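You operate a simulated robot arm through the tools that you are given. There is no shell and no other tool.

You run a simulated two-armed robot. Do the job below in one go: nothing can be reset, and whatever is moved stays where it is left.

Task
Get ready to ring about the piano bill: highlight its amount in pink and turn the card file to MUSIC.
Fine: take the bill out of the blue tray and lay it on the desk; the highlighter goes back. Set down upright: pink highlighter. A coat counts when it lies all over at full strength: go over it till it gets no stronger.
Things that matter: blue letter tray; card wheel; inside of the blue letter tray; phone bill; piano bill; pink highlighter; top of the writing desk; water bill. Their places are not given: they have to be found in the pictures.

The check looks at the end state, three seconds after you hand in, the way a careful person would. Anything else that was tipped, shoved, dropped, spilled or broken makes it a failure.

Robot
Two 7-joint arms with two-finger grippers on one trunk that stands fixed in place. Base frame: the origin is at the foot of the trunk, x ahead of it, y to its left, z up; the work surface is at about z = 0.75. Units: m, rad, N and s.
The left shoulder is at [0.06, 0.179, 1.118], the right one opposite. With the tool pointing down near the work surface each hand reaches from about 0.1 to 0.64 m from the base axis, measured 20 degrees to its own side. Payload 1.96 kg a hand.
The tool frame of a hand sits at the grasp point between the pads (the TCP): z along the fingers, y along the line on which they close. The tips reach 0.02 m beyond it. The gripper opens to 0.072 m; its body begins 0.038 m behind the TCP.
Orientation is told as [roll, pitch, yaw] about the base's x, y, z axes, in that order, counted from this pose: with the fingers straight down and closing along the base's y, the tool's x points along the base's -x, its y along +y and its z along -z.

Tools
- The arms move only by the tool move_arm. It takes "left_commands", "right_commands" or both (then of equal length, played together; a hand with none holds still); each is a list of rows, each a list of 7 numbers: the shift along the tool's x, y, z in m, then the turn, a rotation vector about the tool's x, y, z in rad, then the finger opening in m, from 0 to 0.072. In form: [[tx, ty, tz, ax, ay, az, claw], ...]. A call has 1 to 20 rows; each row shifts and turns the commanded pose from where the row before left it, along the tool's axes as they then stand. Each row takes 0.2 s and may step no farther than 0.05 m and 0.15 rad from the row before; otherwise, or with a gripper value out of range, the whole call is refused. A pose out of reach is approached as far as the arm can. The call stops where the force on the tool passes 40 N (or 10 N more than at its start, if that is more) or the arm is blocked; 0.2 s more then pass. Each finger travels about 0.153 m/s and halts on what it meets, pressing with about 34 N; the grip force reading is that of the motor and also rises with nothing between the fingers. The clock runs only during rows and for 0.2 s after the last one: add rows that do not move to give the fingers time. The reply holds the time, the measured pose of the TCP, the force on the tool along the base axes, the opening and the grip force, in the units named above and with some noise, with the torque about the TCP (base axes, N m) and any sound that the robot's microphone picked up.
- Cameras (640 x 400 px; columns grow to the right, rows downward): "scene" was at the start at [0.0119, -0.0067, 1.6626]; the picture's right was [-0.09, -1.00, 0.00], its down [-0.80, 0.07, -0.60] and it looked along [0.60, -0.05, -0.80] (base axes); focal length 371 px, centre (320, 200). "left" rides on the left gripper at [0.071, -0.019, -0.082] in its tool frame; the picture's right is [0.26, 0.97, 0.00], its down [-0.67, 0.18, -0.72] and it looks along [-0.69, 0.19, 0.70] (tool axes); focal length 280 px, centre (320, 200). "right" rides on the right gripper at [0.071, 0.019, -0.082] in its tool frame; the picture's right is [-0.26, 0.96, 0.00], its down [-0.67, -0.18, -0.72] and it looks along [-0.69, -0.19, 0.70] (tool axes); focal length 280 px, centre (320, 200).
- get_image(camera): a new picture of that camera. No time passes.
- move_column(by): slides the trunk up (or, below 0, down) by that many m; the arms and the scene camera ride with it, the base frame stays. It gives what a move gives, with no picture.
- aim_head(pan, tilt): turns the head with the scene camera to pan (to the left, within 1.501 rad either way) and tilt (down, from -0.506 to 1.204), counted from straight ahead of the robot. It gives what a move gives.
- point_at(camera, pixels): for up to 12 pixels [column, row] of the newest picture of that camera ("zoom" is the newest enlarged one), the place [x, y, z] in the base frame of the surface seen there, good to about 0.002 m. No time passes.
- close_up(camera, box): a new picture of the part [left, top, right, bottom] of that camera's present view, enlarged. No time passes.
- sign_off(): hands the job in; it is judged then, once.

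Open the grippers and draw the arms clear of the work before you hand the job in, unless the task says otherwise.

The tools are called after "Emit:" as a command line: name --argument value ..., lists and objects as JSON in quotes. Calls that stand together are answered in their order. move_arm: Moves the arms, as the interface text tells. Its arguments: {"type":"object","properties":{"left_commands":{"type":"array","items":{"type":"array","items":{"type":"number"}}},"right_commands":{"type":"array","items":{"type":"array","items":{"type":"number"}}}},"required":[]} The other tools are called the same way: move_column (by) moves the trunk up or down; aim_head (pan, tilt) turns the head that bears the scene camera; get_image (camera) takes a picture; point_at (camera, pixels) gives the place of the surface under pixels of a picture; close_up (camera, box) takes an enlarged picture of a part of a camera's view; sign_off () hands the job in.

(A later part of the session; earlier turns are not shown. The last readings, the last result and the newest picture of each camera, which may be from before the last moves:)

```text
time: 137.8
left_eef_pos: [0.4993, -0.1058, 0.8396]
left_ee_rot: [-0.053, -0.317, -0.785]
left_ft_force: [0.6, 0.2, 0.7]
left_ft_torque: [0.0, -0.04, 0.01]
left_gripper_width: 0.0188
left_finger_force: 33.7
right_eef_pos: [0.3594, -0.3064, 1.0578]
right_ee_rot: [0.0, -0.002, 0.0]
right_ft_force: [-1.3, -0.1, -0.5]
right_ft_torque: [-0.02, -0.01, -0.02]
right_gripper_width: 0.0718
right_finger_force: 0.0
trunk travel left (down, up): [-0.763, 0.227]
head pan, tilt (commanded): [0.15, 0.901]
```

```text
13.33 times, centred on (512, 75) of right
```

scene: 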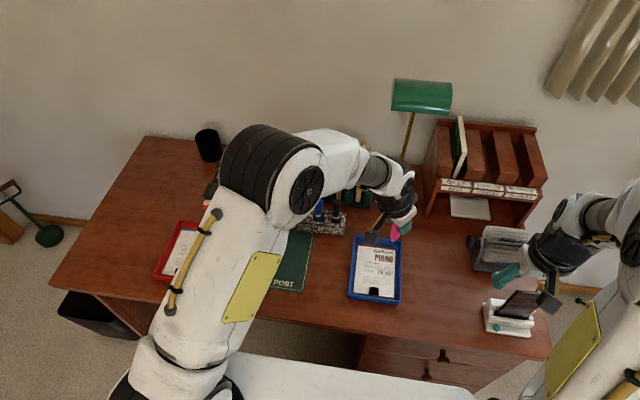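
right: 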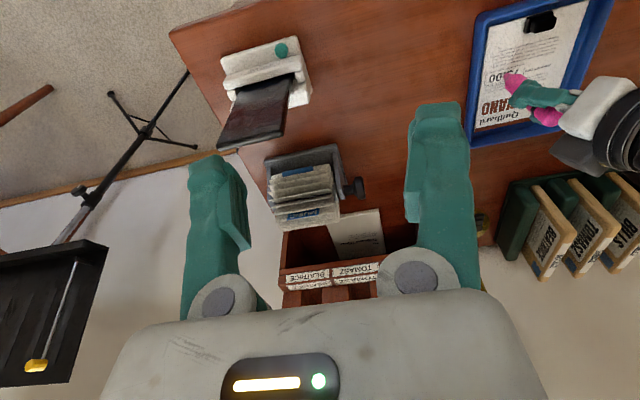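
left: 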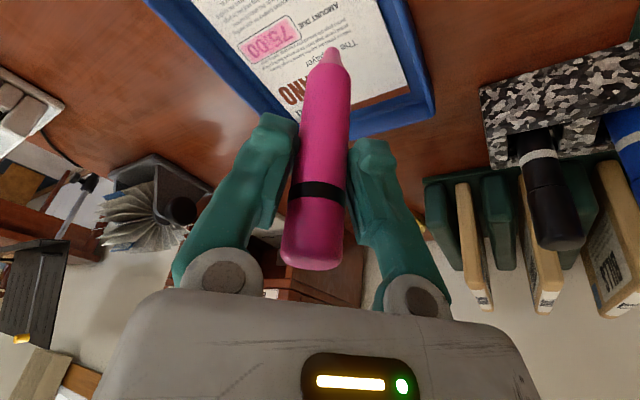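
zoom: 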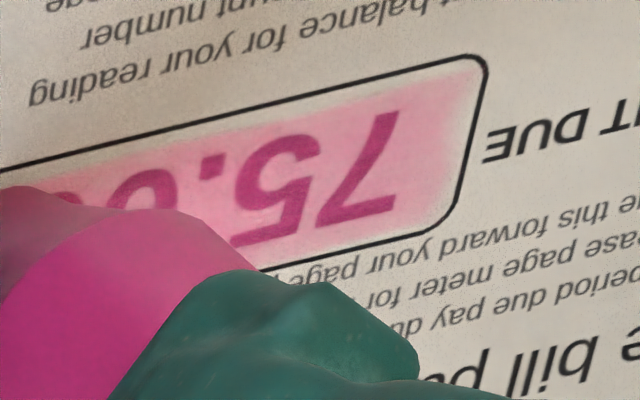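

The strip at the left end did not change although the nib rubbed right over it, so the feathered border is just the edge of the print area and the coat is complete. I lift the pen straight up.

Emit:
move_arm --left_commands '[[-0.0077, -0.0013, -0.0237, 0, 0, 0, 0.01], [-0.0116, -0.002, -0.0356, 0, 0, 0, 0.01], [-0.0116, -0.002, -0.0356, 0, 0, 0, 0.01], [-0.0116, -0.002, -0.0356, 0, 0, 0, 0.01], [0, 0, 0, 0, 0, 0, 0.01]]'

Emit:
get_image --camera "left"

Emit:
close_up --camera "scene" --box '[378, 264, 410, 284]'

Emit:
close_up --camera "right" --box '[485, 50, 549, 98]'

```text
time: 139.0
left_eef_pos: [0.4976, -0.1036, 0.9744]
left_ee_rot: [-0.056, -0.316, -0.784]
left_ft_force: [0.1, 0.0, 0.1]
left_ft_torque: [0.0, -0.03, -0.03]
left_gripper_width: 0.0187
left_finger_force: 34.1
right_eef_pos: [0.3598, -0.3079, 1.0589]
right_ee_rot: [0.0, 0.0, 0.001]
right_ft_force: [0.7, 0.2, -0.6]
right_ft_torque: [0.0, -0.04, 0.0]
right_gripper_width: 0.0717
right_finger_force: 0.1
trunk travel left (down, up): [-0.763, 0.227]
head pan, tilt (commanded): [0.15, 0.901]
```

```text
taken
```

left: 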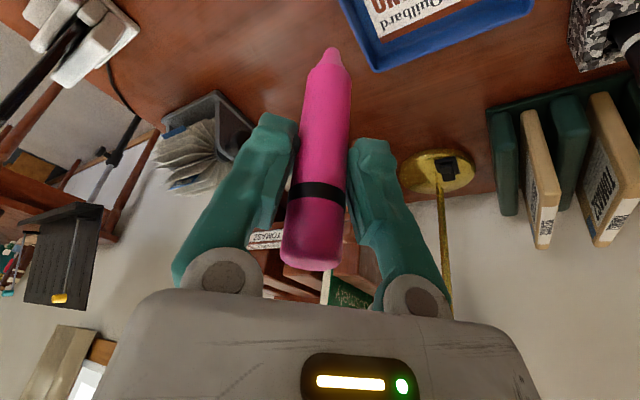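

```text
16.00 times, centred on (394, 274) of scene
```

zoom: 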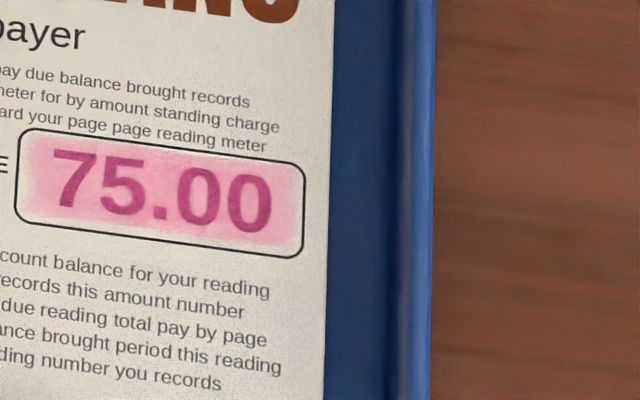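

```text
8.33 times, centred on (517, 74) of right
```

zoom: 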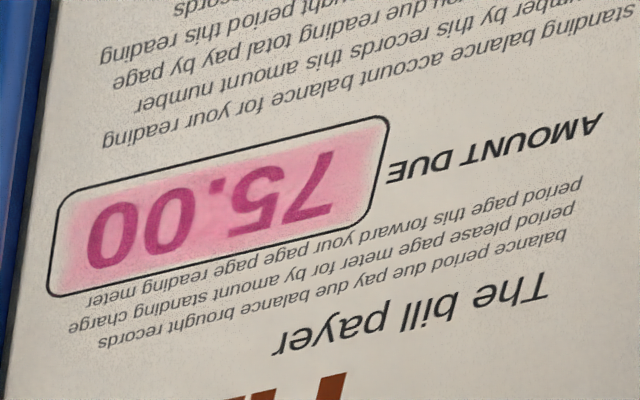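

The coat is even and complete. Before returning the pen, I measure its lean in the hand.

Emit:
point_at --camera "left" --pixels '[[331, 50], [331, 56], [330, 80], [328, 120], [322, 170], [315, 220], [312, 255], [312, 268]]'

```text
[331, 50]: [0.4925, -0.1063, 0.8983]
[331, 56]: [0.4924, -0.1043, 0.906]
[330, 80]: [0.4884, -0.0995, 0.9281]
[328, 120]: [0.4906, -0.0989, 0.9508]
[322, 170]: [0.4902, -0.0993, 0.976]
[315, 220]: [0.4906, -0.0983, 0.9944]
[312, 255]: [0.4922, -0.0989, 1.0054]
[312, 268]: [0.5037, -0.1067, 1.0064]
```

The lean is only ~0.03 rad and the pen slid up ~2.5 mm. I roll −0.03 rad, rise 3 cm, and carry the pen back toward the holder, stopping short in x.

Emit:
move_arm --left_commands '[[-0.0093, -0.0007, -0.0285, -0.03, 0, 0, 0.01], [0.02494, 0.02903, -0.00886, 0, 0, 0, 0.01], [0.02494, 0.02903, -0.00886, 0, 0, 0, 0.01], [0.02494, 0.02903, -0.00886, 0, 0, 0, 0.01], [0.02494, 0.02903, -0.00886, 0, 0, 0, 0.01], [0.02494, 0.02903, -0.00886, 0, 0, 0, 0.01], [0.02494, 0.02903, -0.00886, 0, 0, 0, 0.01], [0.02494, 0.02903, -0.00886, 0, 0, 0, 0.01], [0.02494, 0.02903, -0.00886, 0, 0, 0, 0.01], [0, 0, 0, 0, 0, 0, 0.01]]'

Emit:
get_image --camera "scene"

```text
time: 141.2
left_eef_pos: [0.5166, 0.2074, 1.0058]
left_ee_rot: [-0.023, -0.314, -0.786]
left_ft_force: [0.4, -0.5, -1.0]
left_ft_torque: [-0.02, 0.02, 0.02]
left_gripper_width: 0.0187
left_finger_force: 33.8
right_eef_pos: [0.3609, -0.3066, 1.0567]
right_ee_rot: [0.001, -0.002, -0.001]
right_ft_force: [0.0, -0.2, -0.4]
right_ft_torque: [-0.01, 0.01, -0.01]
right_gripper_width: 0.0721
right_finger_force: 0.0
trunk travel left (down, up): [-0.763, 0.227]
head pan, tilt (commanded): [0.15, 0.901]
```

```text
taken
```

scene: 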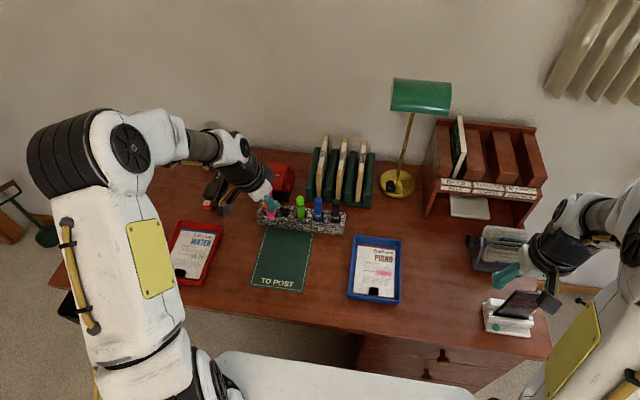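

The highlighted bill shows in its tray at (380,272). I move the pen to right above its empty slot.

Emit:
move_arm --left_commands '[[-0.0163, 0.0215, 0.01425, 0, 0, 0, 0.01], [-0.0163, 0.0215, 0.01425, 0, 0, 0, 0.01], [-0.0163, 0.0215, 0.01425, 0, 0, 0, 0.01], [-0.0163, 0.0215, 0.01425, 0, 0, 0, 0.01], [0, 0, 0, 0, 0, 0, 0.01]]'

Emit:
get_image --camera "left"

Emit:
close_up --camera "scene" --box '[240, 160, 360, 250]'

```text
time: 142.4
left_eef_pos: [0.6337, 0.2112, 0.9712]
left_ee_rot: [-0.025, -0.315, -0.784]
left_ft_force: [0.6, 0.3, -0.6]
left_ft_torque: [0.02, 0.01, -0.02]
left_gripper_width: 0.0188
left_finger_force: 33.7
right_eef_pos: [0.3597, -0.3065, 1.0586]
right_ee_rot: [0.0, -0.003, 0.002]
right_ft_force: [-0.6, 0.2, 0.3]
right_ft_torque: [0.02, -0.03, 0.01]
right_gripper_width: 0.0722
right_finger_force: 0.0
trunk travel left (down, up): [-0.763, 0.227]
head pan, tilt (commanded): [0.15, 0.901]
```

```text
taken
```

left: 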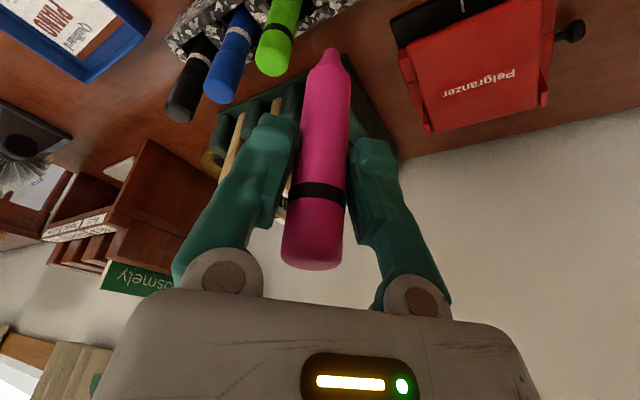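

```text
4.44 times, centred on (300, 205) of scene
```

zoom: 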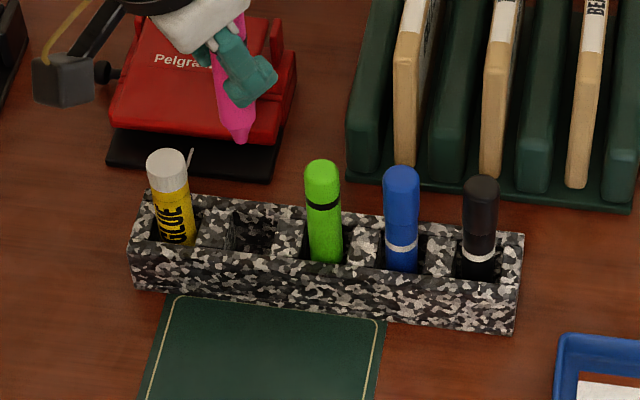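

The pen seems to lean in the scene zoom, so I measure its axis and the slot walls before lowering.

Emit:
point_at --camera "zoom" --pixels '[[240, 138], [236, 125], [230, 105], [216, 60], [240, 20], [240, 235], [222, 232], [268, 240], [250, 250], [245, 215], [195, 235], [285, 240]]'

Emit:
point_at --camera "left" --pixels '[[331, 50], [331, 56], [330, 80], [328, 120], [322, 170], [315, 220], [312, 255], [350, 100], [303, 100]]'

```text
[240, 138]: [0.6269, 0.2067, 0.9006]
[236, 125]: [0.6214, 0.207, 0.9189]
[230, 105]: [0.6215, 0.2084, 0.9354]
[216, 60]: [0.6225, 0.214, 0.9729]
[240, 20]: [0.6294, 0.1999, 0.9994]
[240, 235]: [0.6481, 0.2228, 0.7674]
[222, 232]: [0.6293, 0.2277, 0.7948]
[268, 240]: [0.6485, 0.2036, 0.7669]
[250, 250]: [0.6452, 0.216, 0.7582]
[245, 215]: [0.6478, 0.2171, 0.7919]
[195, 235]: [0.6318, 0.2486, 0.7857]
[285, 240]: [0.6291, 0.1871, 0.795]
```

```text
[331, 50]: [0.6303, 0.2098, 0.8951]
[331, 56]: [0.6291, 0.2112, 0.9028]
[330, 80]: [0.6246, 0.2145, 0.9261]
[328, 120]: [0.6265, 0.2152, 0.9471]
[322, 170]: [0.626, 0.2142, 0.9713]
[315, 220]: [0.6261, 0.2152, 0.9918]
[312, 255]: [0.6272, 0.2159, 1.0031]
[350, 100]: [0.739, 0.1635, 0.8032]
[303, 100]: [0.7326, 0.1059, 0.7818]
```

The pen is upright and centred over the slot (centre ≈(0.632, 0.208), about 33 mm wide). I lower it to a few millimetres above the slot floor.

Emit:
move_arm --left_commands '[[0.0124, 0.00095, 0.038, 0, 0, 0, 0.01], [0.0124, 0.00095, 0.038, 0, 0, 0, 0.01], [0.0108, 0.0008, 0.0333, 0, 0, 0, 0.01], [0.0028, 0.0002, 0.0086, 0, 0, 0, 0.01], [0, 0, 0, 0, 0, 0, 0.01]]'

Emit:
get_image --camera "left"

Emit:
close_up --camera "scene" --box '[240, 160, 360, 250]'

```text
time: 143.6
left_eef_pos: [0.6342, 0.2111, 0.8454]
left_ee_rot: [-0.026, -0.316, -0.786]
left_ft_force: [0.1, 0.1, -0.5]
left_ft_torque: [0.0, 0.01, 0.01]
left_gripper_width: 0.019
left_finger_force: 34.2
right_eef_pos: [0.3592, -0.3065, 1.0577]
right_ee_rot: [0.0, -0.002, 0.001]
right_ft_force: [-0.3, 0.0, 0.1]
right_ft_torque: [0.0, 0.01, -0.01]
right_gripper_width: 0.0721
right_finger_force: 0.1
trunk travel left (down, up): [-0.763, 0.227]
head pan, tilt (commanded): [0.15, 0.901]
```

```text
taken
```

left: 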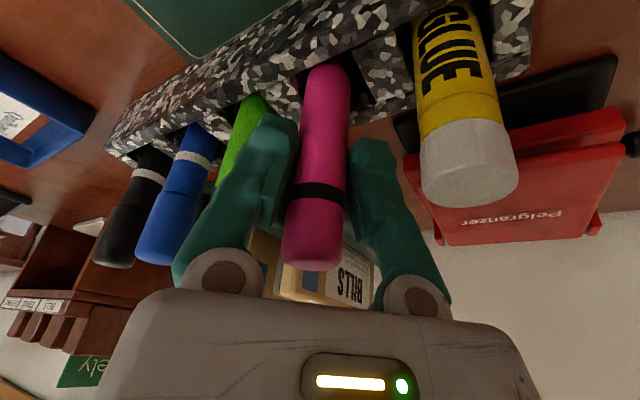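

```text
4.44 times, centred on (300, 205) of scene
```

zoom: 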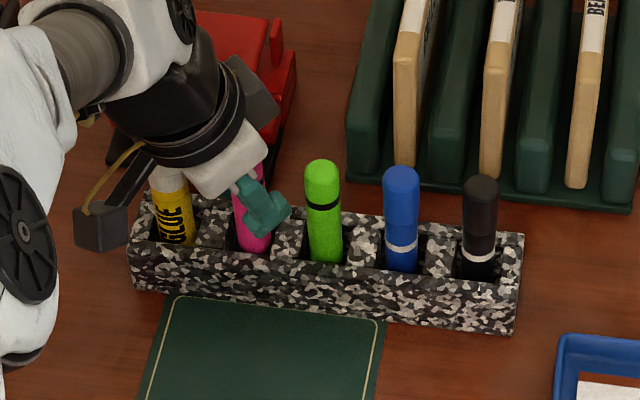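

The pen is in the slot, no contact yet at TCP z≈0.845. I lower in 1 mm steps until the floor is felt.

Emit:
move_arm --left_commands '[[0.00031, 2e-05, 0.00095, 0, 0, 0, 0.01], [0.00031, 2e-05, 0.00095, 0, 0, 0, 0.01], [0.00031, 2e-05, 0.00095, 0, 0, 0, 0.01], [0.00031, 2e-05, 0.00095, 0, 0, 0, 0.01]]'

```text
time: 144.6
left_eef_pos: [0.6314, 0.2097, 0.8421]
left_ee_rot: [-0.023, -0.316, -0.785]
left_ft_force: [0.6, 0.1, -0.6]
left_ft_torque: [0.02, 0.03, 0.0]
left_gripper_width: 0.019
left_finger_force: 34.2
right_eef_pos: [0.3604, -0.3061, 1.0573]
right_ee_rot: [0.0, -0.003, -0.001]
right_ft_force: [-0.2, -0.2, -0.7]
right_ft_torque: [0.0, -0.01, 0.0]
right_gripper_width: 0.072
right_finger_force: 0.0
trunk travel left (down, up): [-0.763, 0.227]
head pan, tilt (commanded): [0.15, 0.901]
```

No floor contact yet at 0.842; I lower 3 mm more in small steps.

Emit:
move_arm --left_commands '[[0.00031, 2e-05, 0.00095, 0, 0, 0, 0.01], [0.00031, 2e-05, 0.00095, 0, 0, 0, 0.01], [0.00015, 1e-05, 0.00048, 0, 0, 0, 0.01]]'

```text
time: 145.4
left_eef_pos: [0.6323, 0.2114, 0.8388]
left_ee_rot: [-0.024, -0.314, -0.785]
left_ft_force: [-0.5, 0.1, -0.4]
left_ft_torque: [-0.04, -0.01, 0.0]
left_gripper_width: 0.019
left_finger_force: 34.1
right_eef_pos: [0.3608, -0.3061, 1.0587]
right_ee_rot: [0.0, -0.001, 0.001]
right_ft_force: [0.0, 0.2, -0.2]
right_ft_torque: [0.0, 0.02, 0.02]
right_gripper_width: 0.0718
right_finger_force: 0.1
trunk travel left (down, up): [-0.763, 0.227]
head pan, tilt (commanded): [0.15, 0.901]
```

Still free; I keep lowering by half-millimetre steps.

Emit:
move_arm --left_commands '[[0.00015, 1e-05, 0.00048, 0, 0, 0, 0.01], [0.00015, 1e-05, 0.00048, 0, 0, 0, 0.01], [0.00015, 1e-05, 0.00048, 0, 0, 0, 0.01]]'

```text
time: 146.2
left_eef_pos: [0.6327, 0.2113, 0.8379]
left_ee_rot: [-0.022, -0.314, -0.784]
left_ft_force: [0.6, -0.7, -1.5]
left_ft_torque: [-0.02, 0.0, 0.0]
left_gripper_width: 0.0186
left_finger_force: 34.0
right_eef_pos: [0.36, -0.3059, 1.057]
right_ee_rot: [0.001, -0.002, -0.001]
right_ft_force: [0.1, 0.0, 0.4]
right_ft_torque: [-0.02, -0.01, 0.0]
right_gripper_width: 0.0719
right_finger_force: 0.0
trunk travel left (down, up): [-0.763, 0.227]
head pan, tilt (commanded): [0.15, 0.901]
```

No contact yet; two more half-millimetre steps.

Emit:
move_arm --left_commands '[[0.00015, 1e-05, 0.00048, 0, 0, 0, 0.01], [0.00015, 1e-05, 0.00048, 0, 0, 0, 0.01]]'

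```text
time: 146.8
left_eef_pos: [0.6308, 0.2116, 0.8376]
left_ee_rot: [-0.024, -0.315, -0.785]
left_ft_force: [-0.1, 1.4, 1.2]
left_ft_torque: [0.04, 0.0, 0.02]
left_gripper_width: 0.019
left_finger_force: 33.6
right_eef_pos: [0.3589, -0.3057, 1.0589]
right_ee_rot: [-0.001, -0.002, -0.001]
right_ft_force: [0.2, 0.4, -0.3]
right_ft_torque: [0.0, -0.02, 0.0]
right_gripper_width: 0.0716
right_finger_force: 0.1
trunk travel left (down, up): [-0.763, 0.227]
head pan, tilt (commanded): [0.15, 0.901]
```

The nib touches the floor (1.2 N). I open the fingers gently.

Emit:
move_arm --left_commands '[[0, 0, 0, 0, 0, 0, 0.016], [0, 0, 0, 0, 0, 0, 0.02], [0, 0, 0, 0, 0, 0, 0.024], [0, 0, 0, 0, 0, 0, 0.03], [0, 0, 0, 0, 0, 0, 0.036], [0, 0, 0, 0, 0, 0, 0.036]]'

Emit:
get_image --camera "left"

Emit:
close_up --camera "scene" --box '[240, 160, 360, 250]'

```text
time: 148.2
left_eef_pos: [0.6322, 0.2115, 0.836]
left_ee_rot: [-0.023, -0.317, -0.784]
left_ft_force: [-0.5, -0.8, 0.3]
left_ft_torque: [-0.02, 0.0, 0.01]
left_gripper_width: 0.0361
left_finger_force: 0.0
right_eef_pos: [0.3599, -0.3066, 1.0576]
right_ee_rot: [0.0, 0.0, 0.0]
right_ft_force: [0.0, 0.9, -0.1]
right_ft_torque: [0.01, 0.0, 0.03]
right_gripper_width: 0.0722
right_finger_force: 0.0
trunk travel left (down, up): [-0.763, 0.227]
head pan, tilt (commanded): [0.15, 0.901]
```

```text
taken
```

left: 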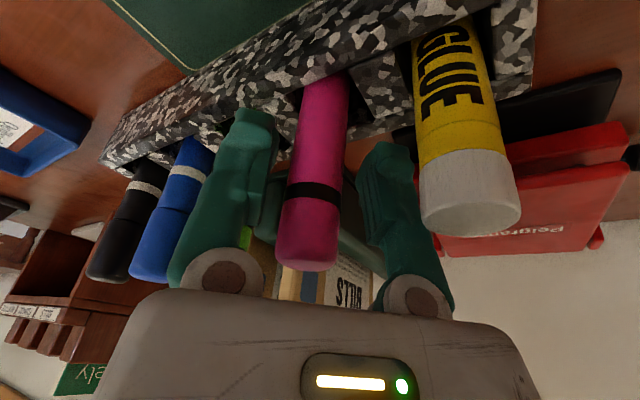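

```text
4.44 times, centred on (300, 205) of scene
```

zoom: 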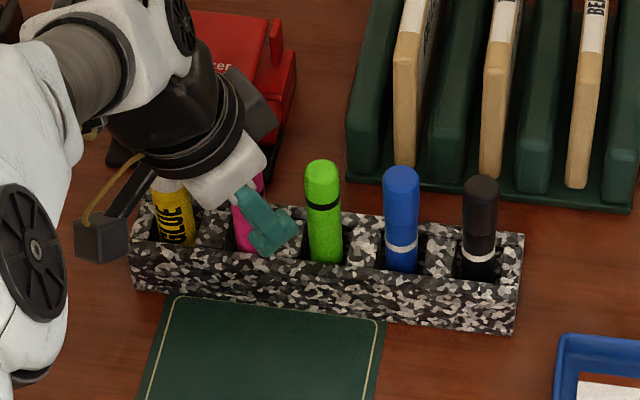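

The pen is released and stands in its slot, leaning slightly on the wall. I widen a bit and withdraw straight upward.

Emit:
move_arm --left_commands '[[0, 0, 0, 0, 0, 0, 0.042], [-0.0062, -0.0005, -0.019, 0, 0, 0, 0.042], [-0.0093, -0.0007, -0.0285, 0, 0, 0, 0.042], [-0.0124, -0.0009, -0.038, 0, 0, 0, 0.042], [-0.0124, -0.0009, -0.038, 0, 0, 0, 0.042], [0, 0, 0, 0, 0, 0, 0.042]]'

Emit:
get_image --camera "left"

Emit:
close_up --camera "scene" --box '[240, 160, 360, 250]'

```text
time: 149.6
left_eef_pos: [0.6334, 0.2134, 0.9674]
left_ee_rot: [-0.026, -0.315, -0.786]
left_ft_force: [0.0, 0.5, 0.7]
left_ft_torque: [0.0, 0.06, 0.03]
left_gripper_width: 0.0421
left_finger_force: 0.0
right_eef_pos: [0.3611, -0.3058, 1.0583]
right_ee_rot: [-0.001, -0.001, -0.001]
right_ft_force: [0.8, 0.4, -1.1]
right_ft_torque: [0.02, 0.01, -0.01]
right_gripper_width: 0.072
right_finger_force: 0.1
trunk travel left (down, up): [-0.763, 0.227]
head pan, tilt (commanded): [0.15, 0.901]
```

```text
taken
```

left: 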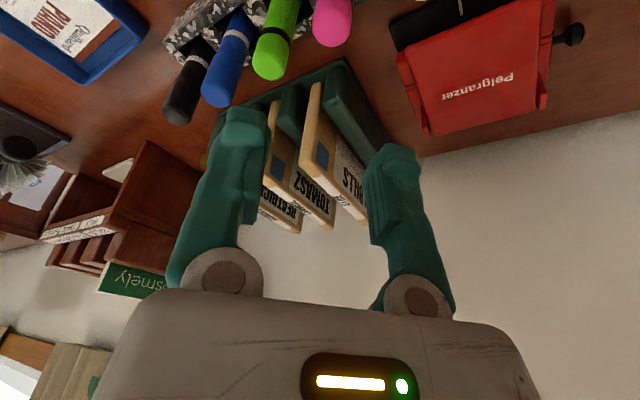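

```text
4.44 times, centred on (300, 205) of scene
```

zoom: 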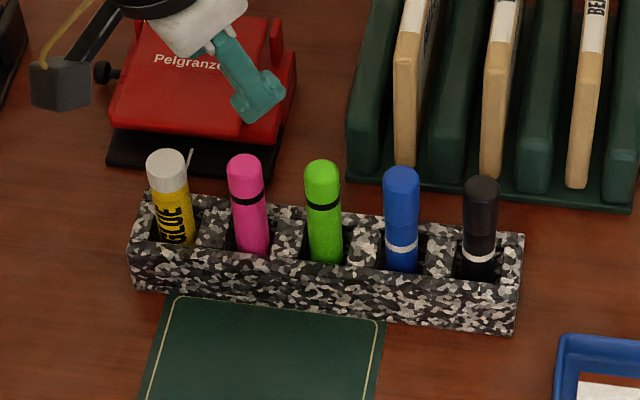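

The pink highlighter stands upright in its slot again and the neighbours are undisturbed. I retract the left arm up and back, then undo its tilt and yaw.

Emit:
move_arm --left_commands '[[0.0192, -0.0209, -0.0253, 0, 0, 0, 0.042], [0.0192, -0.0209, -0.0253, 0, 0, 0, 0.042], [0.0192, -0.0209, -0.0253, 0, 0, 0, 0.042], [0.0192, -0.0209, -0.0253, 0, 0, 0, 0.042], [0.0192, -0.0209, -0.0253, 0, 0, 0, 0.042], [0.0192, -0.0209, -0.0253, 0, 0, 0, 0.042], [0.0192, -0.0209, -0.0253, 0, 0, 0, 0.042], [0, 0, 0, -0.024, 0, 0, 0.042], [0, 0, 0, 0, 0.105, 0, 0.042], [0, 0, 0, 0, 0.105, 0, 0.042], [0, 0, 0, 0, 0.105, 0, 0.042], [0, 0, 0, 0, 0, -0.1309, 0.06], [0, 0, 0, 0, 0, -0.1309, 0.06], [0, 0, 0, 0, 0, -0.1309, 0.06], [0, 0, 0, 0, 0, -0.1309, 0.06], [0, 0, 0, 0, 0, -0.1309, 0.06], [0, 0, 0, 0, 0, -0.1309, 0.06]]'

Emit:
get_image --camera "scene"

Emit:
get_image --camera "left"

```text
time: 153.2
left_eef_pos: [0.4009, 0.2414, 1.0964]
left_ee_rot: [0.0, 0.0, 0.002]
left_ft_force: [0.0, 0.9, 0.1]
left_ft_torque: [-0.03, 0.04, 0.01]
left_gripper_width: 0.0601
left_finger_force: 0.0
right_eef_pos: [0.3601, -0.3063, 1.0586]
right_ee_rot: [-0.001, -0.002, -0.001]
right_ft_force: [-0.5, -0.4, -0.1]
right_ft_torque: [-0.01, 0.03, 0.02]
right_gripper_width: 0.072
right_finger_force: 0.0
trunk travel left (down, up): [-0.763, 0.227]
head pan, tilt (commanded): [0.15, 0.901]
```

```text
taken
```

scene: 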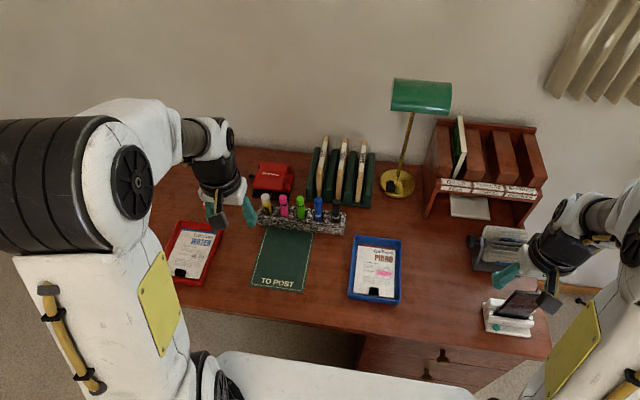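

```text
taken
```

left: 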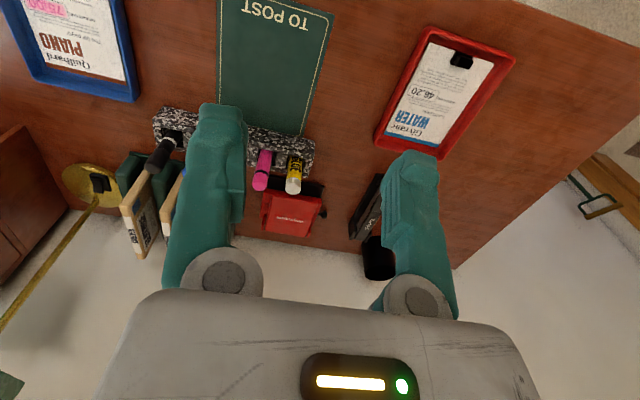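

All items are in order and the bill shows its pink amount. Next I bring the right hand over the bill's clip to take it out of the tray.

Emit:
move_arm --right_commands '[[-0.0067, 0.0402, 0.018, 0, 0, 0, 0.05], [-0.0067, 0.0402, 0.018, 0, 0, 0, 0.05], [-0.0067, 0.0402, 0.018, 0, 0, 0, 0.05], [-0.0067, 0.0402, 0.018, 0, 0, 0, 0.05], [-0.0067, 0.0402, 0.018, 0, 0, 0, 0.05], [-0.0067, 0.0402, 0.018, 0, 0, 0, 0.05], [0, 0, 0, 0, 0, 0, 0.05]]'

Emit:
get_image --camera "right"

Emit:
close_up --camera "right" --box '[300, 20, 420, 110]'

```text
time: 154.8
left_eef_pos: [0.4021, 0.2399, 1.0976]
left_ee_rot: [-0.001, 0.0, 0.001]
left_ft_force: [-0.3, -0.3, 0.8]
left_ft_torque: [0.01, 0.01, 0.01]
left_gripper_width: 0.0603
left_finger_force: 0.1
right_eef_pos: [0.404, -0.0673, 0.9485]
right_ee_rot: [0.0, -0.001, 0.0]
right_ft_force: [0.8, 0.1, -0.2]
right_ft_torque: [0.01, -0.02, -0.01]
right_gripper_width: 0.0498
right_finger_force: 0.0
trunk travel left (down, up): [-0.763, 0.227]
head pan, tilt (commanded): [0.15, 0.901]
```

```text
taken
```

right: 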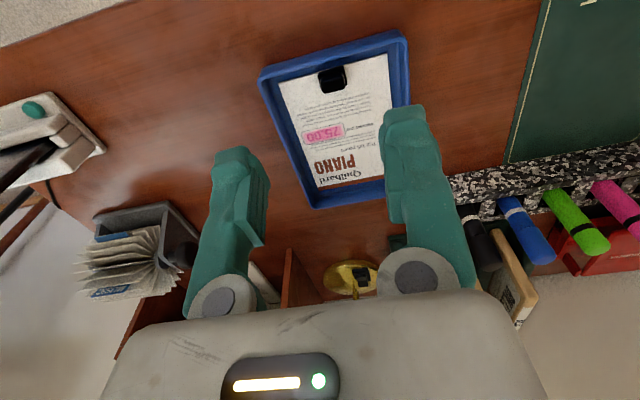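

```text
4.44 times, centred on (360, 65) of right
```

zoom: 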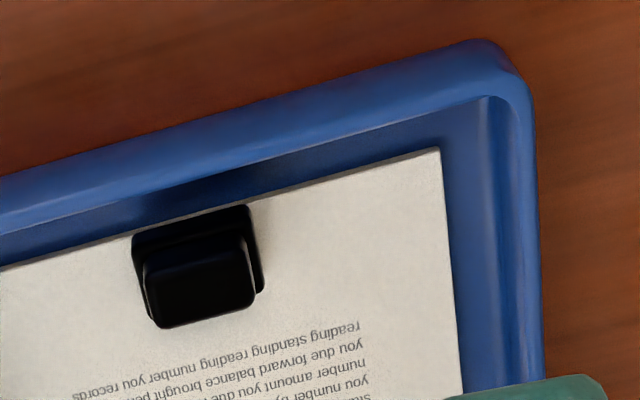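

The clip's lug is clear in the zoom at about (200,270). I read its corners and the tray's front wall.

Emit:
point_at --camera "zoom" --pixels '[[200, 290], [165, 320], [250, 300], [150, 275], [245, 245], [200, 258], [138, 245], [245, 215], [190, 235], [300, 170], [300, 130], [250, 220]]'

Emit:
point_at --camera "right" --pixels '[[281, 83], [387, 55], [325, 187], [275, 70], [400, 35], [405, 70], [270, 110], [318, 135], [345, 125]]'

```text
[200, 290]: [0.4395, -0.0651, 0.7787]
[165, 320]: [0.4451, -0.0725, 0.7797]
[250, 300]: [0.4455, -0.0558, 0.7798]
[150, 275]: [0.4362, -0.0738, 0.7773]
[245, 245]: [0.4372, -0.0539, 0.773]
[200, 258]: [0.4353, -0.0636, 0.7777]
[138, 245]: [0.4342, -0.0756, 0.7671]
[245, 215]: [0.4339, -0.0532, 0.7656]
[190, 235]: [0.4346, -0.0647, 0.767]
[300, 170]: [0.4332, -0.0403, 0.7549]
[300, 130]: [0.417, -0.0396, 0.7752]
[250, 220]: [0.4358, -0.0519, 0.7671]
```

```text
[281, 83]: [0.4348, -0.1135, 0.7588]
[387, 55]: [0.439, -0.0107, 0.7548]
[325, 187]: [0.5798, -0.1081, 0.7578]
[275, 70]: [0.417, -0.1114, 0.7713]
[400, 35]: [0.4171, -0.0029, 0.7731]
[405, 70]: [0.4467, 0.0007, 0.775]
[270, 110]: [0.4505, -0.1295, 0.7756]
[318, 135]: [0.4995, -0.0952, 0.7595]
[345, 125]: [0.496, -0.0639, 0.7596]
```

The lug spans y −0.0735 to −0.0545, x 0.4355–0.446, top z≈0.7795. I move above it with the fingers at 0.040 opening and check alignment.

Emit:
move_arm --right_commands '[[-0.013, 0.001, 0.0395, 0, 0, 0, 0.04], [-0.013, 0.001, 0.0395, 0, 0, 0, 0.04], [-0.013, 0.001, 0.0395, 0, 0, 0, 0.04], [0, 0, 0, 0, 0, 0, 0.04]]'

Emit:
get_image --camera "right"

```text
time: 155.8
left_eef_pos: [0.4012, 0.2394, 1.0961]
left_ee_rot: [0.001, 0.0, -0.001]
left_ft_force: [-0.2, 0.4, -0.7]
left_ft_torque: [0.01, -0.02, -0.01]
left_gripper_width: 0.0598
left_finger_force: 0.1
right_eef_pos: [0.4424, -0.0661, 0.8308]
right_ee_rot: [-0.002, -0.001, 0.0]
right_ft_force: [-0.3, -0.4, 0.1]
right_ft_torque: [-0.02, 0.01, 0.02]
right_gripper_width: 0.04
right_finger_force: 0.0
trunk travel left (down, up): [-0.763, 0.227]
head pan, tilt (commanded): [0.15, 0.901]
```

```text
taken
```

right: 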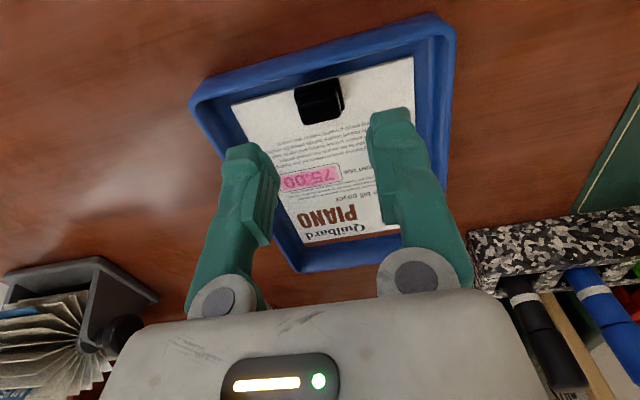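

The lug lies between the fingers' planes. I correct 1.8 mm in y and descend 43 mm to grip height.

Emit:
move_arm --right_commands '[[0, 0.0018, 0.02, 0, 0, 0, 0.04], [0, 0, 0.0135, 0, 0, 0, 0.04], [0, 0, 0.0095, 0, 0, 0, 0.04], [0, 0, 0, 0, 0, 0, 0.04]]'

Emit:
get_image --camera "right"

Emit:
close_up --camera "right" --box '[220, 90, 420, 240]'

```text
time: 156.8
left_eef_pos: [0.4019, 0.2404, 1.0979]
left_ee_rot: [0.0, 0.0, 0.0]
left_ft_force: [-0.2, 0.5, -0.6]
left_ft_torque: [0.0, 0.0, 0.0]
left_gripper_width: 0.0602
left_finger_force: 0.0
right_eef_pos: [0.4419, -0.0619, 0.7883]
right_ee_rot: [0.001, -0.002, 0.0]
right_ft_force: [-0.9, 0.6, 0.2]
right_ft_torque: [-0.02, 0.0, 0.0]
right_gripper_width: 0.0399
right_finger_force: 0.0
trunk travel left (down, up): [-0.763, 0.227]
head pan, tilt (commanded): [0.15, 0.901]
```

```text
taken
```

right: 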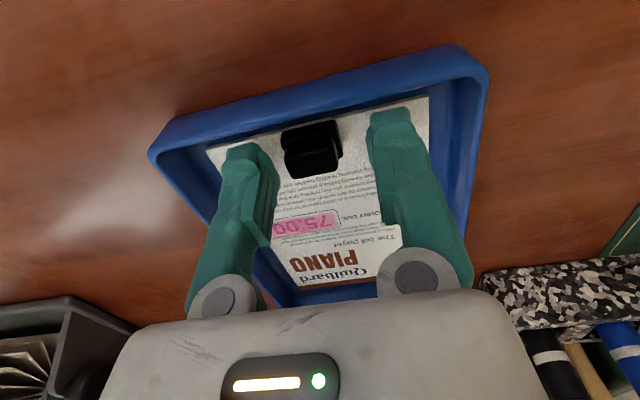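

```text
2.67 times, centred on (320, 165) of right
```

zoom: 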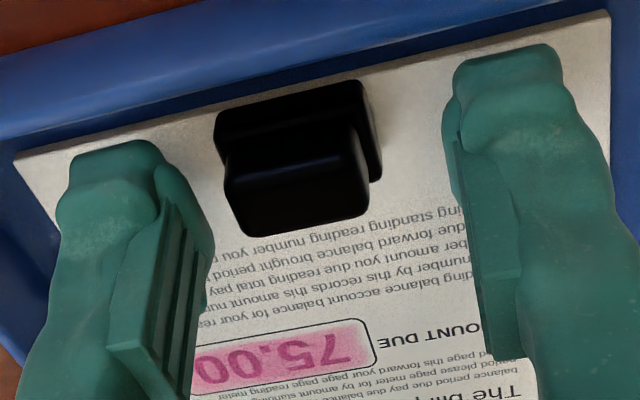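

The lug sits about 3 mm nearer the right-hand finger (picture left). I shift −2.5 mm in y and close gently on the lug.

Emit:
move_arm --right_commands '[[0, -0.0025, 0, 0, 0, 0, 0.036], [0, 0, 0, 0, 0, 0, 0.03], [0, 0, 0, 0, 0, 0, 0.025], [0, 0, 0, 0, 0, 0, 0.021], [0, 0, 0, 0, 0, 0, 0.018]]'

Emit:
close_up --camera "right" --box '[220, 90, 420, 240]'

```text
time: 158.0
left_eef_pos: [0.4016, 0.2411, 1.0977]
left_ee_rot: [0.0, 0.001, -0.001]
left_ft_force: [0.1, 0.1, -0.1]
left_ft_torque: [0.01, -0.02, 0.02]
left_gripper_width: 0.06
left_finger_force: 0.1
right_eef_pos: [0.4417, -0.0645, 0.788]
right_ee_rot: [-0.001, 0.0, 0.001]
right_ft_force: [0.5, -0.2, -0.2]
right_ft_torque: [-0.02, 0.04, -0.02]
right_gripper_width: 0.0205
right_finger_force: 34.8
trunk travel left (down, up): [-0.763, 0.227]
head pan, tilt (commanded): [0.15, 0.901]
```

```text
2.67 times, centred on (320, 165) of right
```

zoom: 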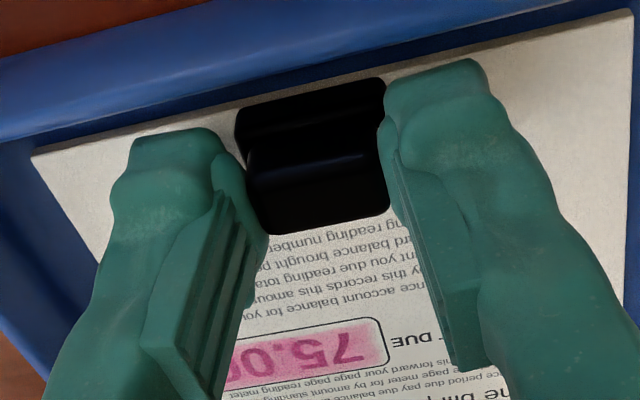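

The lug is held firmly (20.5 mm, 35 N). I lift 12 mm slowly and look at how the bill hangs.

Emit:
move_arm --right_commands '[[0, 0, -0.004, 0, 0, 0, 0.016], [0, 0, -0.004, 0, 0, 0, 0.016], [0, 0, -0.004, 0, 0, 0, 0.016], [0, 0, 0, 0, 0, 0, 0.016]]'

Emit:
get_image --camera "right"

Emit:
close_up --camera "scene" --box '[330, 220, 430, 310]'

```text
time: 159.0
left_eef_pos: [0.4019, 0.2409, 1.0973]
left_ee_rot: [-0.001, -0.001, 0.001]
left_ft_force: [0.5, 0.1, -0.6]
left_ft_torque: [0.01, -0.04, -0.04]
left_gripper_width: 0.0598
left_finger_force: 0.0
right_eef_pos: [0.4433, -0.0636, 0.8005]
right_ee_rot: [-0.001, -0.001, 0.0]
right_ft_force: [-0.2, 0.0, -0.7]
right_ft_torque: [0.03, 0.03, 0.01]
right_gripper_width: 0.0204
right_finger_force: 33.6
trunk travel left (down, up): [-0.763, 0.227]
head pan, tilt (commanded): [0.15, 0.901]
```

```text
taken
```

right: 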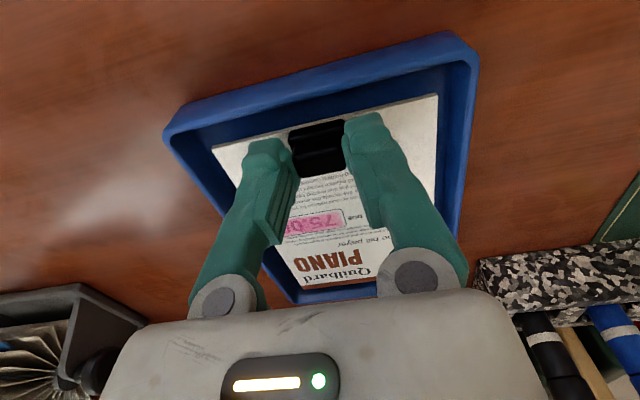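

```text
4.44 times, centred on (380, 265) of scene
```

zoom: 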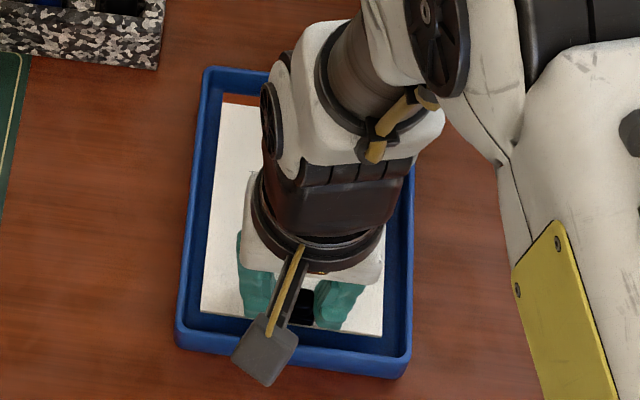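

The bill is lifting with the clip and staying level. I raise it 60 mm more and look beneath.

Emit:
move_arm --right_commands '[[0, 0, -0.012, 0, 0, 0, 0.016], [0, 0, -0.016, 0, 0, 0, 0.016], [0, 0, -0.016, 0, 0, 0, 0.016], [0, 0, -0.016, 0, 0, 0, 0.016], [0, 0, 0, 0, 0, 0, 0.016]]'

Emit:
get_image --camera "right"

Emit:
get_image --camera "scene"

Emit:
get_image --camera "left"

```text
time: 160.2
left_eef_pos: [0.4013, 0.2399, 1.0963]
left_ee_rot: [0.002, 0.0, 0.002]
left_ft_force: [-0.2, -0.4, -0.1]
left_ft_torque: [-0.01, 0.02, -0.02]
left_gripper_width: 0.0601
left_finger_force: 0.1
right_eef_pos: [0.4437, -0.0639, 0.861]
right_ee_rot: [-0.001, 0.002, 0.0]
right_ft_force: [-0.5, -0.4, -0.1]
right_ft_torque: [-0.03, -0.02, 0.0]
right_gripper_width: 0.0203
right_finger_force: 34.3
trunk travel left (down, up): [-0.763, 0.227]
head pan, tilt (commanded): [0.15, 0.901]
```

```text
taken
```

right: 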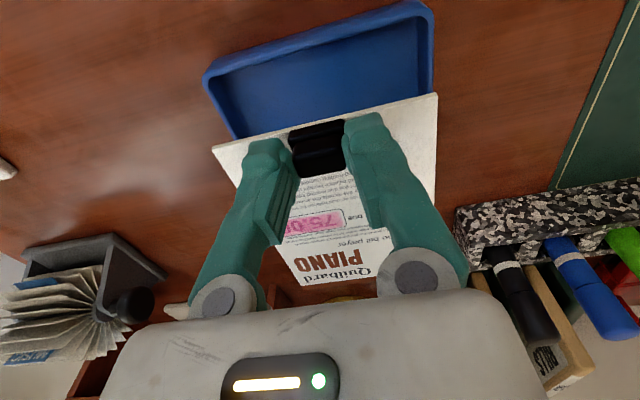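

```text
taken
```

scene: 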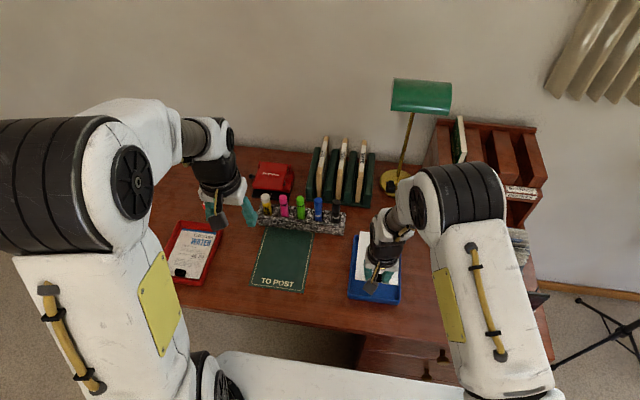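

```text
taken
```

left: 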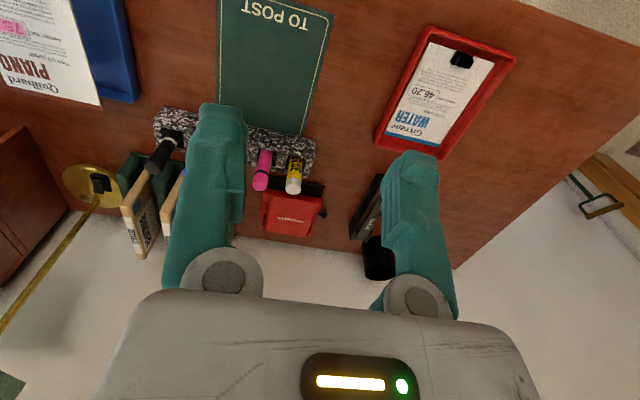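

The tray beneath is empty and the bill hangs level. I move it right over the free desk area (to y≈−0.212), staying above the tray walls.

Emit:
move_arm --right_commands '[[0.003, -0.037, 0, 0, 0, 0, 0.016], [0.004, -0.037, 0, 0, 0, 0, 0.016], [0.004, -0.037, 0, 0, 0, 0, 0.016], [0.004, -0.037, 0, 0, 0, 0, 0.016], [0, 0, 0, 0, 0, 0, 0.016]]'

Emit:
get_image --camera "right"

Emit:
get_image --camera "scene"

```text
time: 161.4
left_eef_pos: [0.4021, 0.2414, 1.0971]
left_ee_rot: [-0.002, -0.002, 0.001]
left_ft_force: [0.4, 0.0, -0.6]
left_ft_torque: [0.01, 0.0, -0.02]
left_gripper_width: 0.0602
left_finger_force: 0.1
right_eef_pos: [0.4261, -0.2127, 0.8616]
right_ee_rot: [0.0, -0.002, 0.0]
right_ft_force: [0.2, 0.6, -0.2]
right_ft_torque: [0.01, 0.04, 0.0]
right_gripper_width: 0.0207
right_finger_force: 33.7
trunk travel left (down, up): [-0.763, 0.227]
head pan, tilt (commanded): [0.15, 0.901]
```

```text
taken
```

right: 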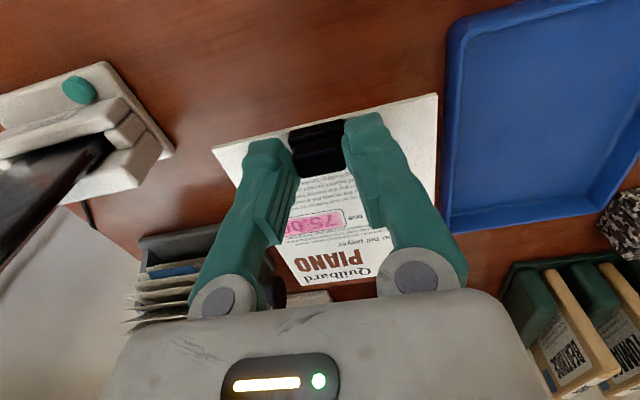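

```text
taken
```

scene: 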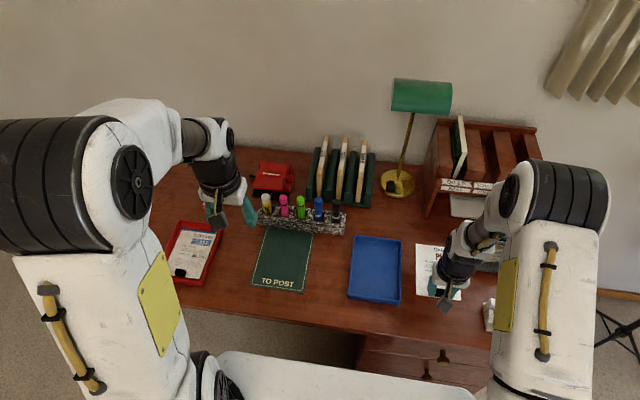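

The bill is over clear desk between the tray and the card file. I lower it to about 1 cm above the desk, then look.

Emit:
move_arm --right_commands '[[0, 0, 0.025, 0, 0, 0, 0.016], [0, 0, 0.025, 0, 0, 0, 0.016], [0, 0, 0.018, 0, 0, 0, 0.016], [0, 0, 0, 0, 0, 0, 0.016]]'

Emit:
get_image --camera "right"

Emit:
close_up --camera "scene" --box '[390, 220, 500, 310]'

```text
time: 162.4
left_eef_pos: [0.4006, 0.2407, 1.0972]
left_ee_rot: [0.001, 0.0, 0.0]
left_ft_force: [0.1, 0.1, -0.3]
left_ft_torque: [0.0, 0.0, 0.0]
left_gripper_width: 0.06
left_finger_force: 0.1
right_eef_pos: [0.4267, -0.2133, 0.7922]
right_ee_rot: [-0.002, -0.002, 0.0]
right_ft_force: [-0.3, 1.1, -0.5]
right_ft_torque: [0.0, 0.04, 0.02]
right_gripper_width: 0.0206
right_finger_force: 34.0
trunk travel left (down, up): [-0.763, 0.227]
head pan, tilt (commanded): [0.15, 0.901]
```

```text
taken
```

right: 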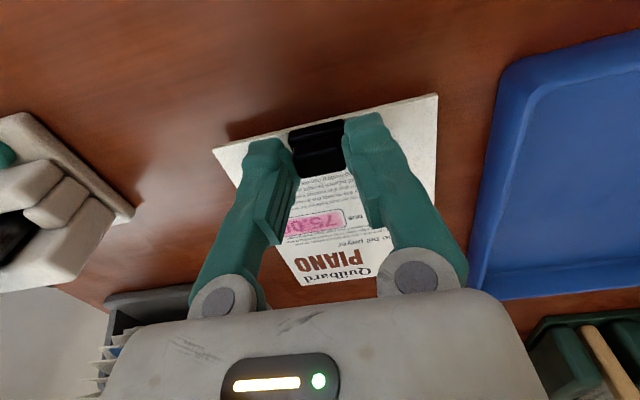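

```text
4.44 times, centred on (445, 265) of scene
```

zoom: 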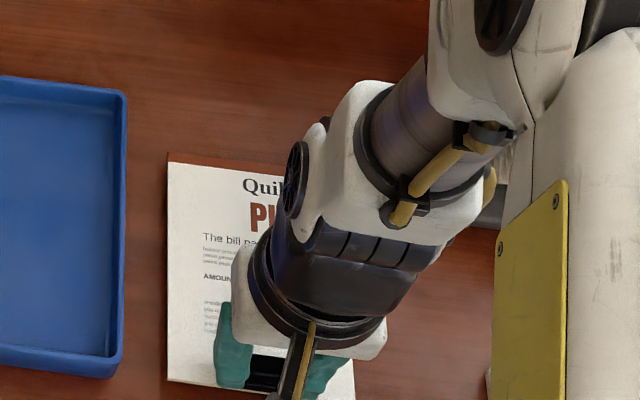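

The bill hovers about 8 mm above the desk, well clear of the tray. I lower in small steps until it touches.

Emit:
move_arm --right_commands '[[0, 0, 0.003, 0, 0, 0, 0.016], [0, 0, 0.0025, 0, 0, 0, 0.016], [0, 0, 0.0015, 0, 0, 0, 0.016]]'

```text
time: 163.2
left_eef_pos: [0.402, 0.2408, 1.0988]
left_ee_rot: [0.0, 0.001, -0.001]
left_ft_force: [-0.2, -0.4, 0.3]
left_ft_torque: [-0.01, -0.01, 0.01]
left_gripper_width: 0.0601
left_finger_force: 0.1
right_eef_pos: [0.4292, -0.2126, 0.7853]
right_ee_rot: [-0.001, -0.001, -0.001]
right_ft_force: [-0.5, 0.2, -0.7]
right_ft_torque: [0.01, 0.03, 0.03]
right_gripper_width: 0.0203
right_finger_force: 34.0
trunk travel left (down, up): [-0.763, 0.227]
head pan, tilt (commanded): [0.15, 0.901]
```

No contact yet at 0.785; I lower 0.8 mm at a time.

Emit:
move_arm --right_commands '[[0, 0, 0.0008, 0, 0, 0, 0.016], [0, 0, 0.0008, 0, 0, 0, 0.016]]'

```text
time: 163.8
left_eef_pos: [0.4016, 0.2414, 1.097]
left_ee_rot: [0.002, 0.0, 0.002]
left_ft_force: [0.1, -0.2, 0.9]
left_ft_torque: [-0.01, -0.02, 0.03]
left_gripper_width: 0.0599
left_finger_force: 0.0
right_eef_pos: [0.4272, -0.2122, 0.7829]
right_ee_rot: [-0.001, -0.001, 0.002]
right_ft_force: [0.1, -0.3, -0.4]
right_ft_torque: [-0.02, 0.04, 0.01]
right_gripper_width: 0.0205
right_finger_force: 33.7
trunk travel left (down, up): [-0.763, 0.227]
head pan, tilt (commanded): [0.15, 0.901]
```

Still free at 0.783; I continue with two 0.6 mm steps.

Emit:
move_arm --right_commands '[[0, 0, 0.0006, 0, 0, 0, 0.016], [0, 0, 0.0006, 0, 0, 0, 0.016]]'

Emit:
close_up --camera "right" --box '[200, 80, 460, 300]'

```text
time: 164.4
left_eef_pos: [0.401, 0.2411, 1.0967]
left_ee_rot: [0.0, -0.001, 0.0]
left_ft_force: [-0.5, 0.1, 0.4]
left_ft_torque: [0.0, 0.0, -0.01]
left_gripper_width: 0.0599
left_finger_force: 0.0
right_eef_pos: [0.4287, -0.2108, 0.7829]
right_ee_rot: [-0.003, -0.005, -0.001]
right_ft_force: [-0.1, -2.0, 6.5]
right_ft_torque: [-0.02, -0.05, 0.0]
right_gripper_width: 0.0204
right_finger_force: 34.1
trunk travel left (down, up): [-0.763, 0.227]
head pan, tilt (commanded): [0.15, 0.901]
```

```text
1.82 times, centred on (330, 190) of right
```

zoom: 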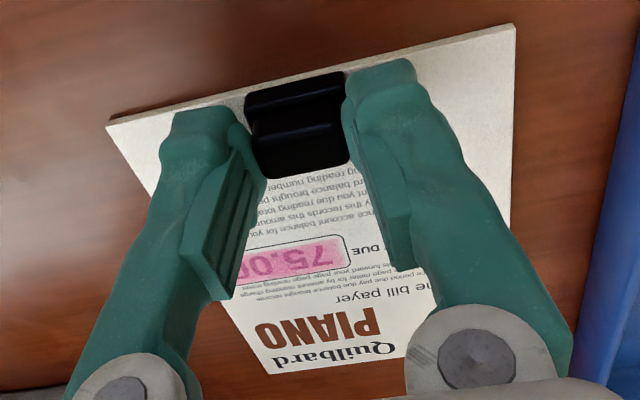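

The bill touches the desk (6.5 N). I ease up 0.4 mm and open the fingers slowly.

Emit:
move_arm --right_commands '[[0, 0, -0.0004, 0, 0, 0, 0.018], [0, 0, 0, 0, 0, 0, 0.022], [0, 0, 0, 0, 0, 0, 0.027], [0, 0, 0, 0, 0, 0, 0.034], [0, 0, 0, 0, 0, 0, 0.044], [0, 0, 0, 0, 0, 0, 0.044]]'

Emit:
close_up --camera "right" --box '[200, 80, 460, 300]'

```text
time: 165.8
left_eef_pos: [0.4018, 0.2398, 1.0975]
left_ee_rot: [0.0, -0.001, -0.001]
left_ft_force: [0.6, -0.7, -0.4]
left_ft_torque: [0.0, -0.03, -0.01]
left_gripper_width: 0.0602
left_finger_force: 0.1
right_eef_pos: [0.4281, -0.2112, 0.7826]
right_ee_rot: [0.0, -0.002, 0.001]
right_ft_force: [0.1, 0.6, -0.1]
right_ft_torque: [-0.04, 0.02, -0.01]
right_gripper_width: 0.0439
right_finger_force: 0.0
trunk travel left (down, up): [-0.763, 0.227]
head pan, tilt (commanded): [0.15, 0.901]
```

```text
1.82 times, centred on (330, 190) of right
```

zoom: 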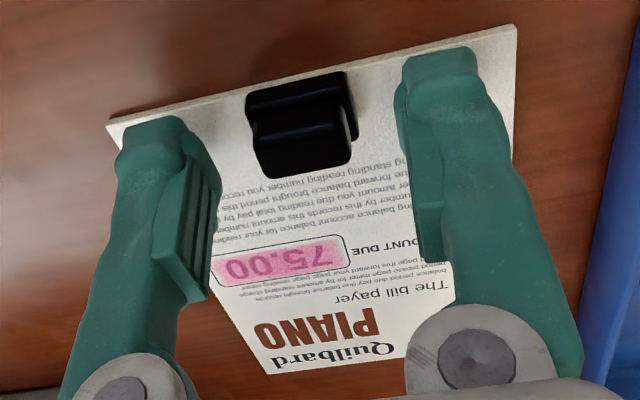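

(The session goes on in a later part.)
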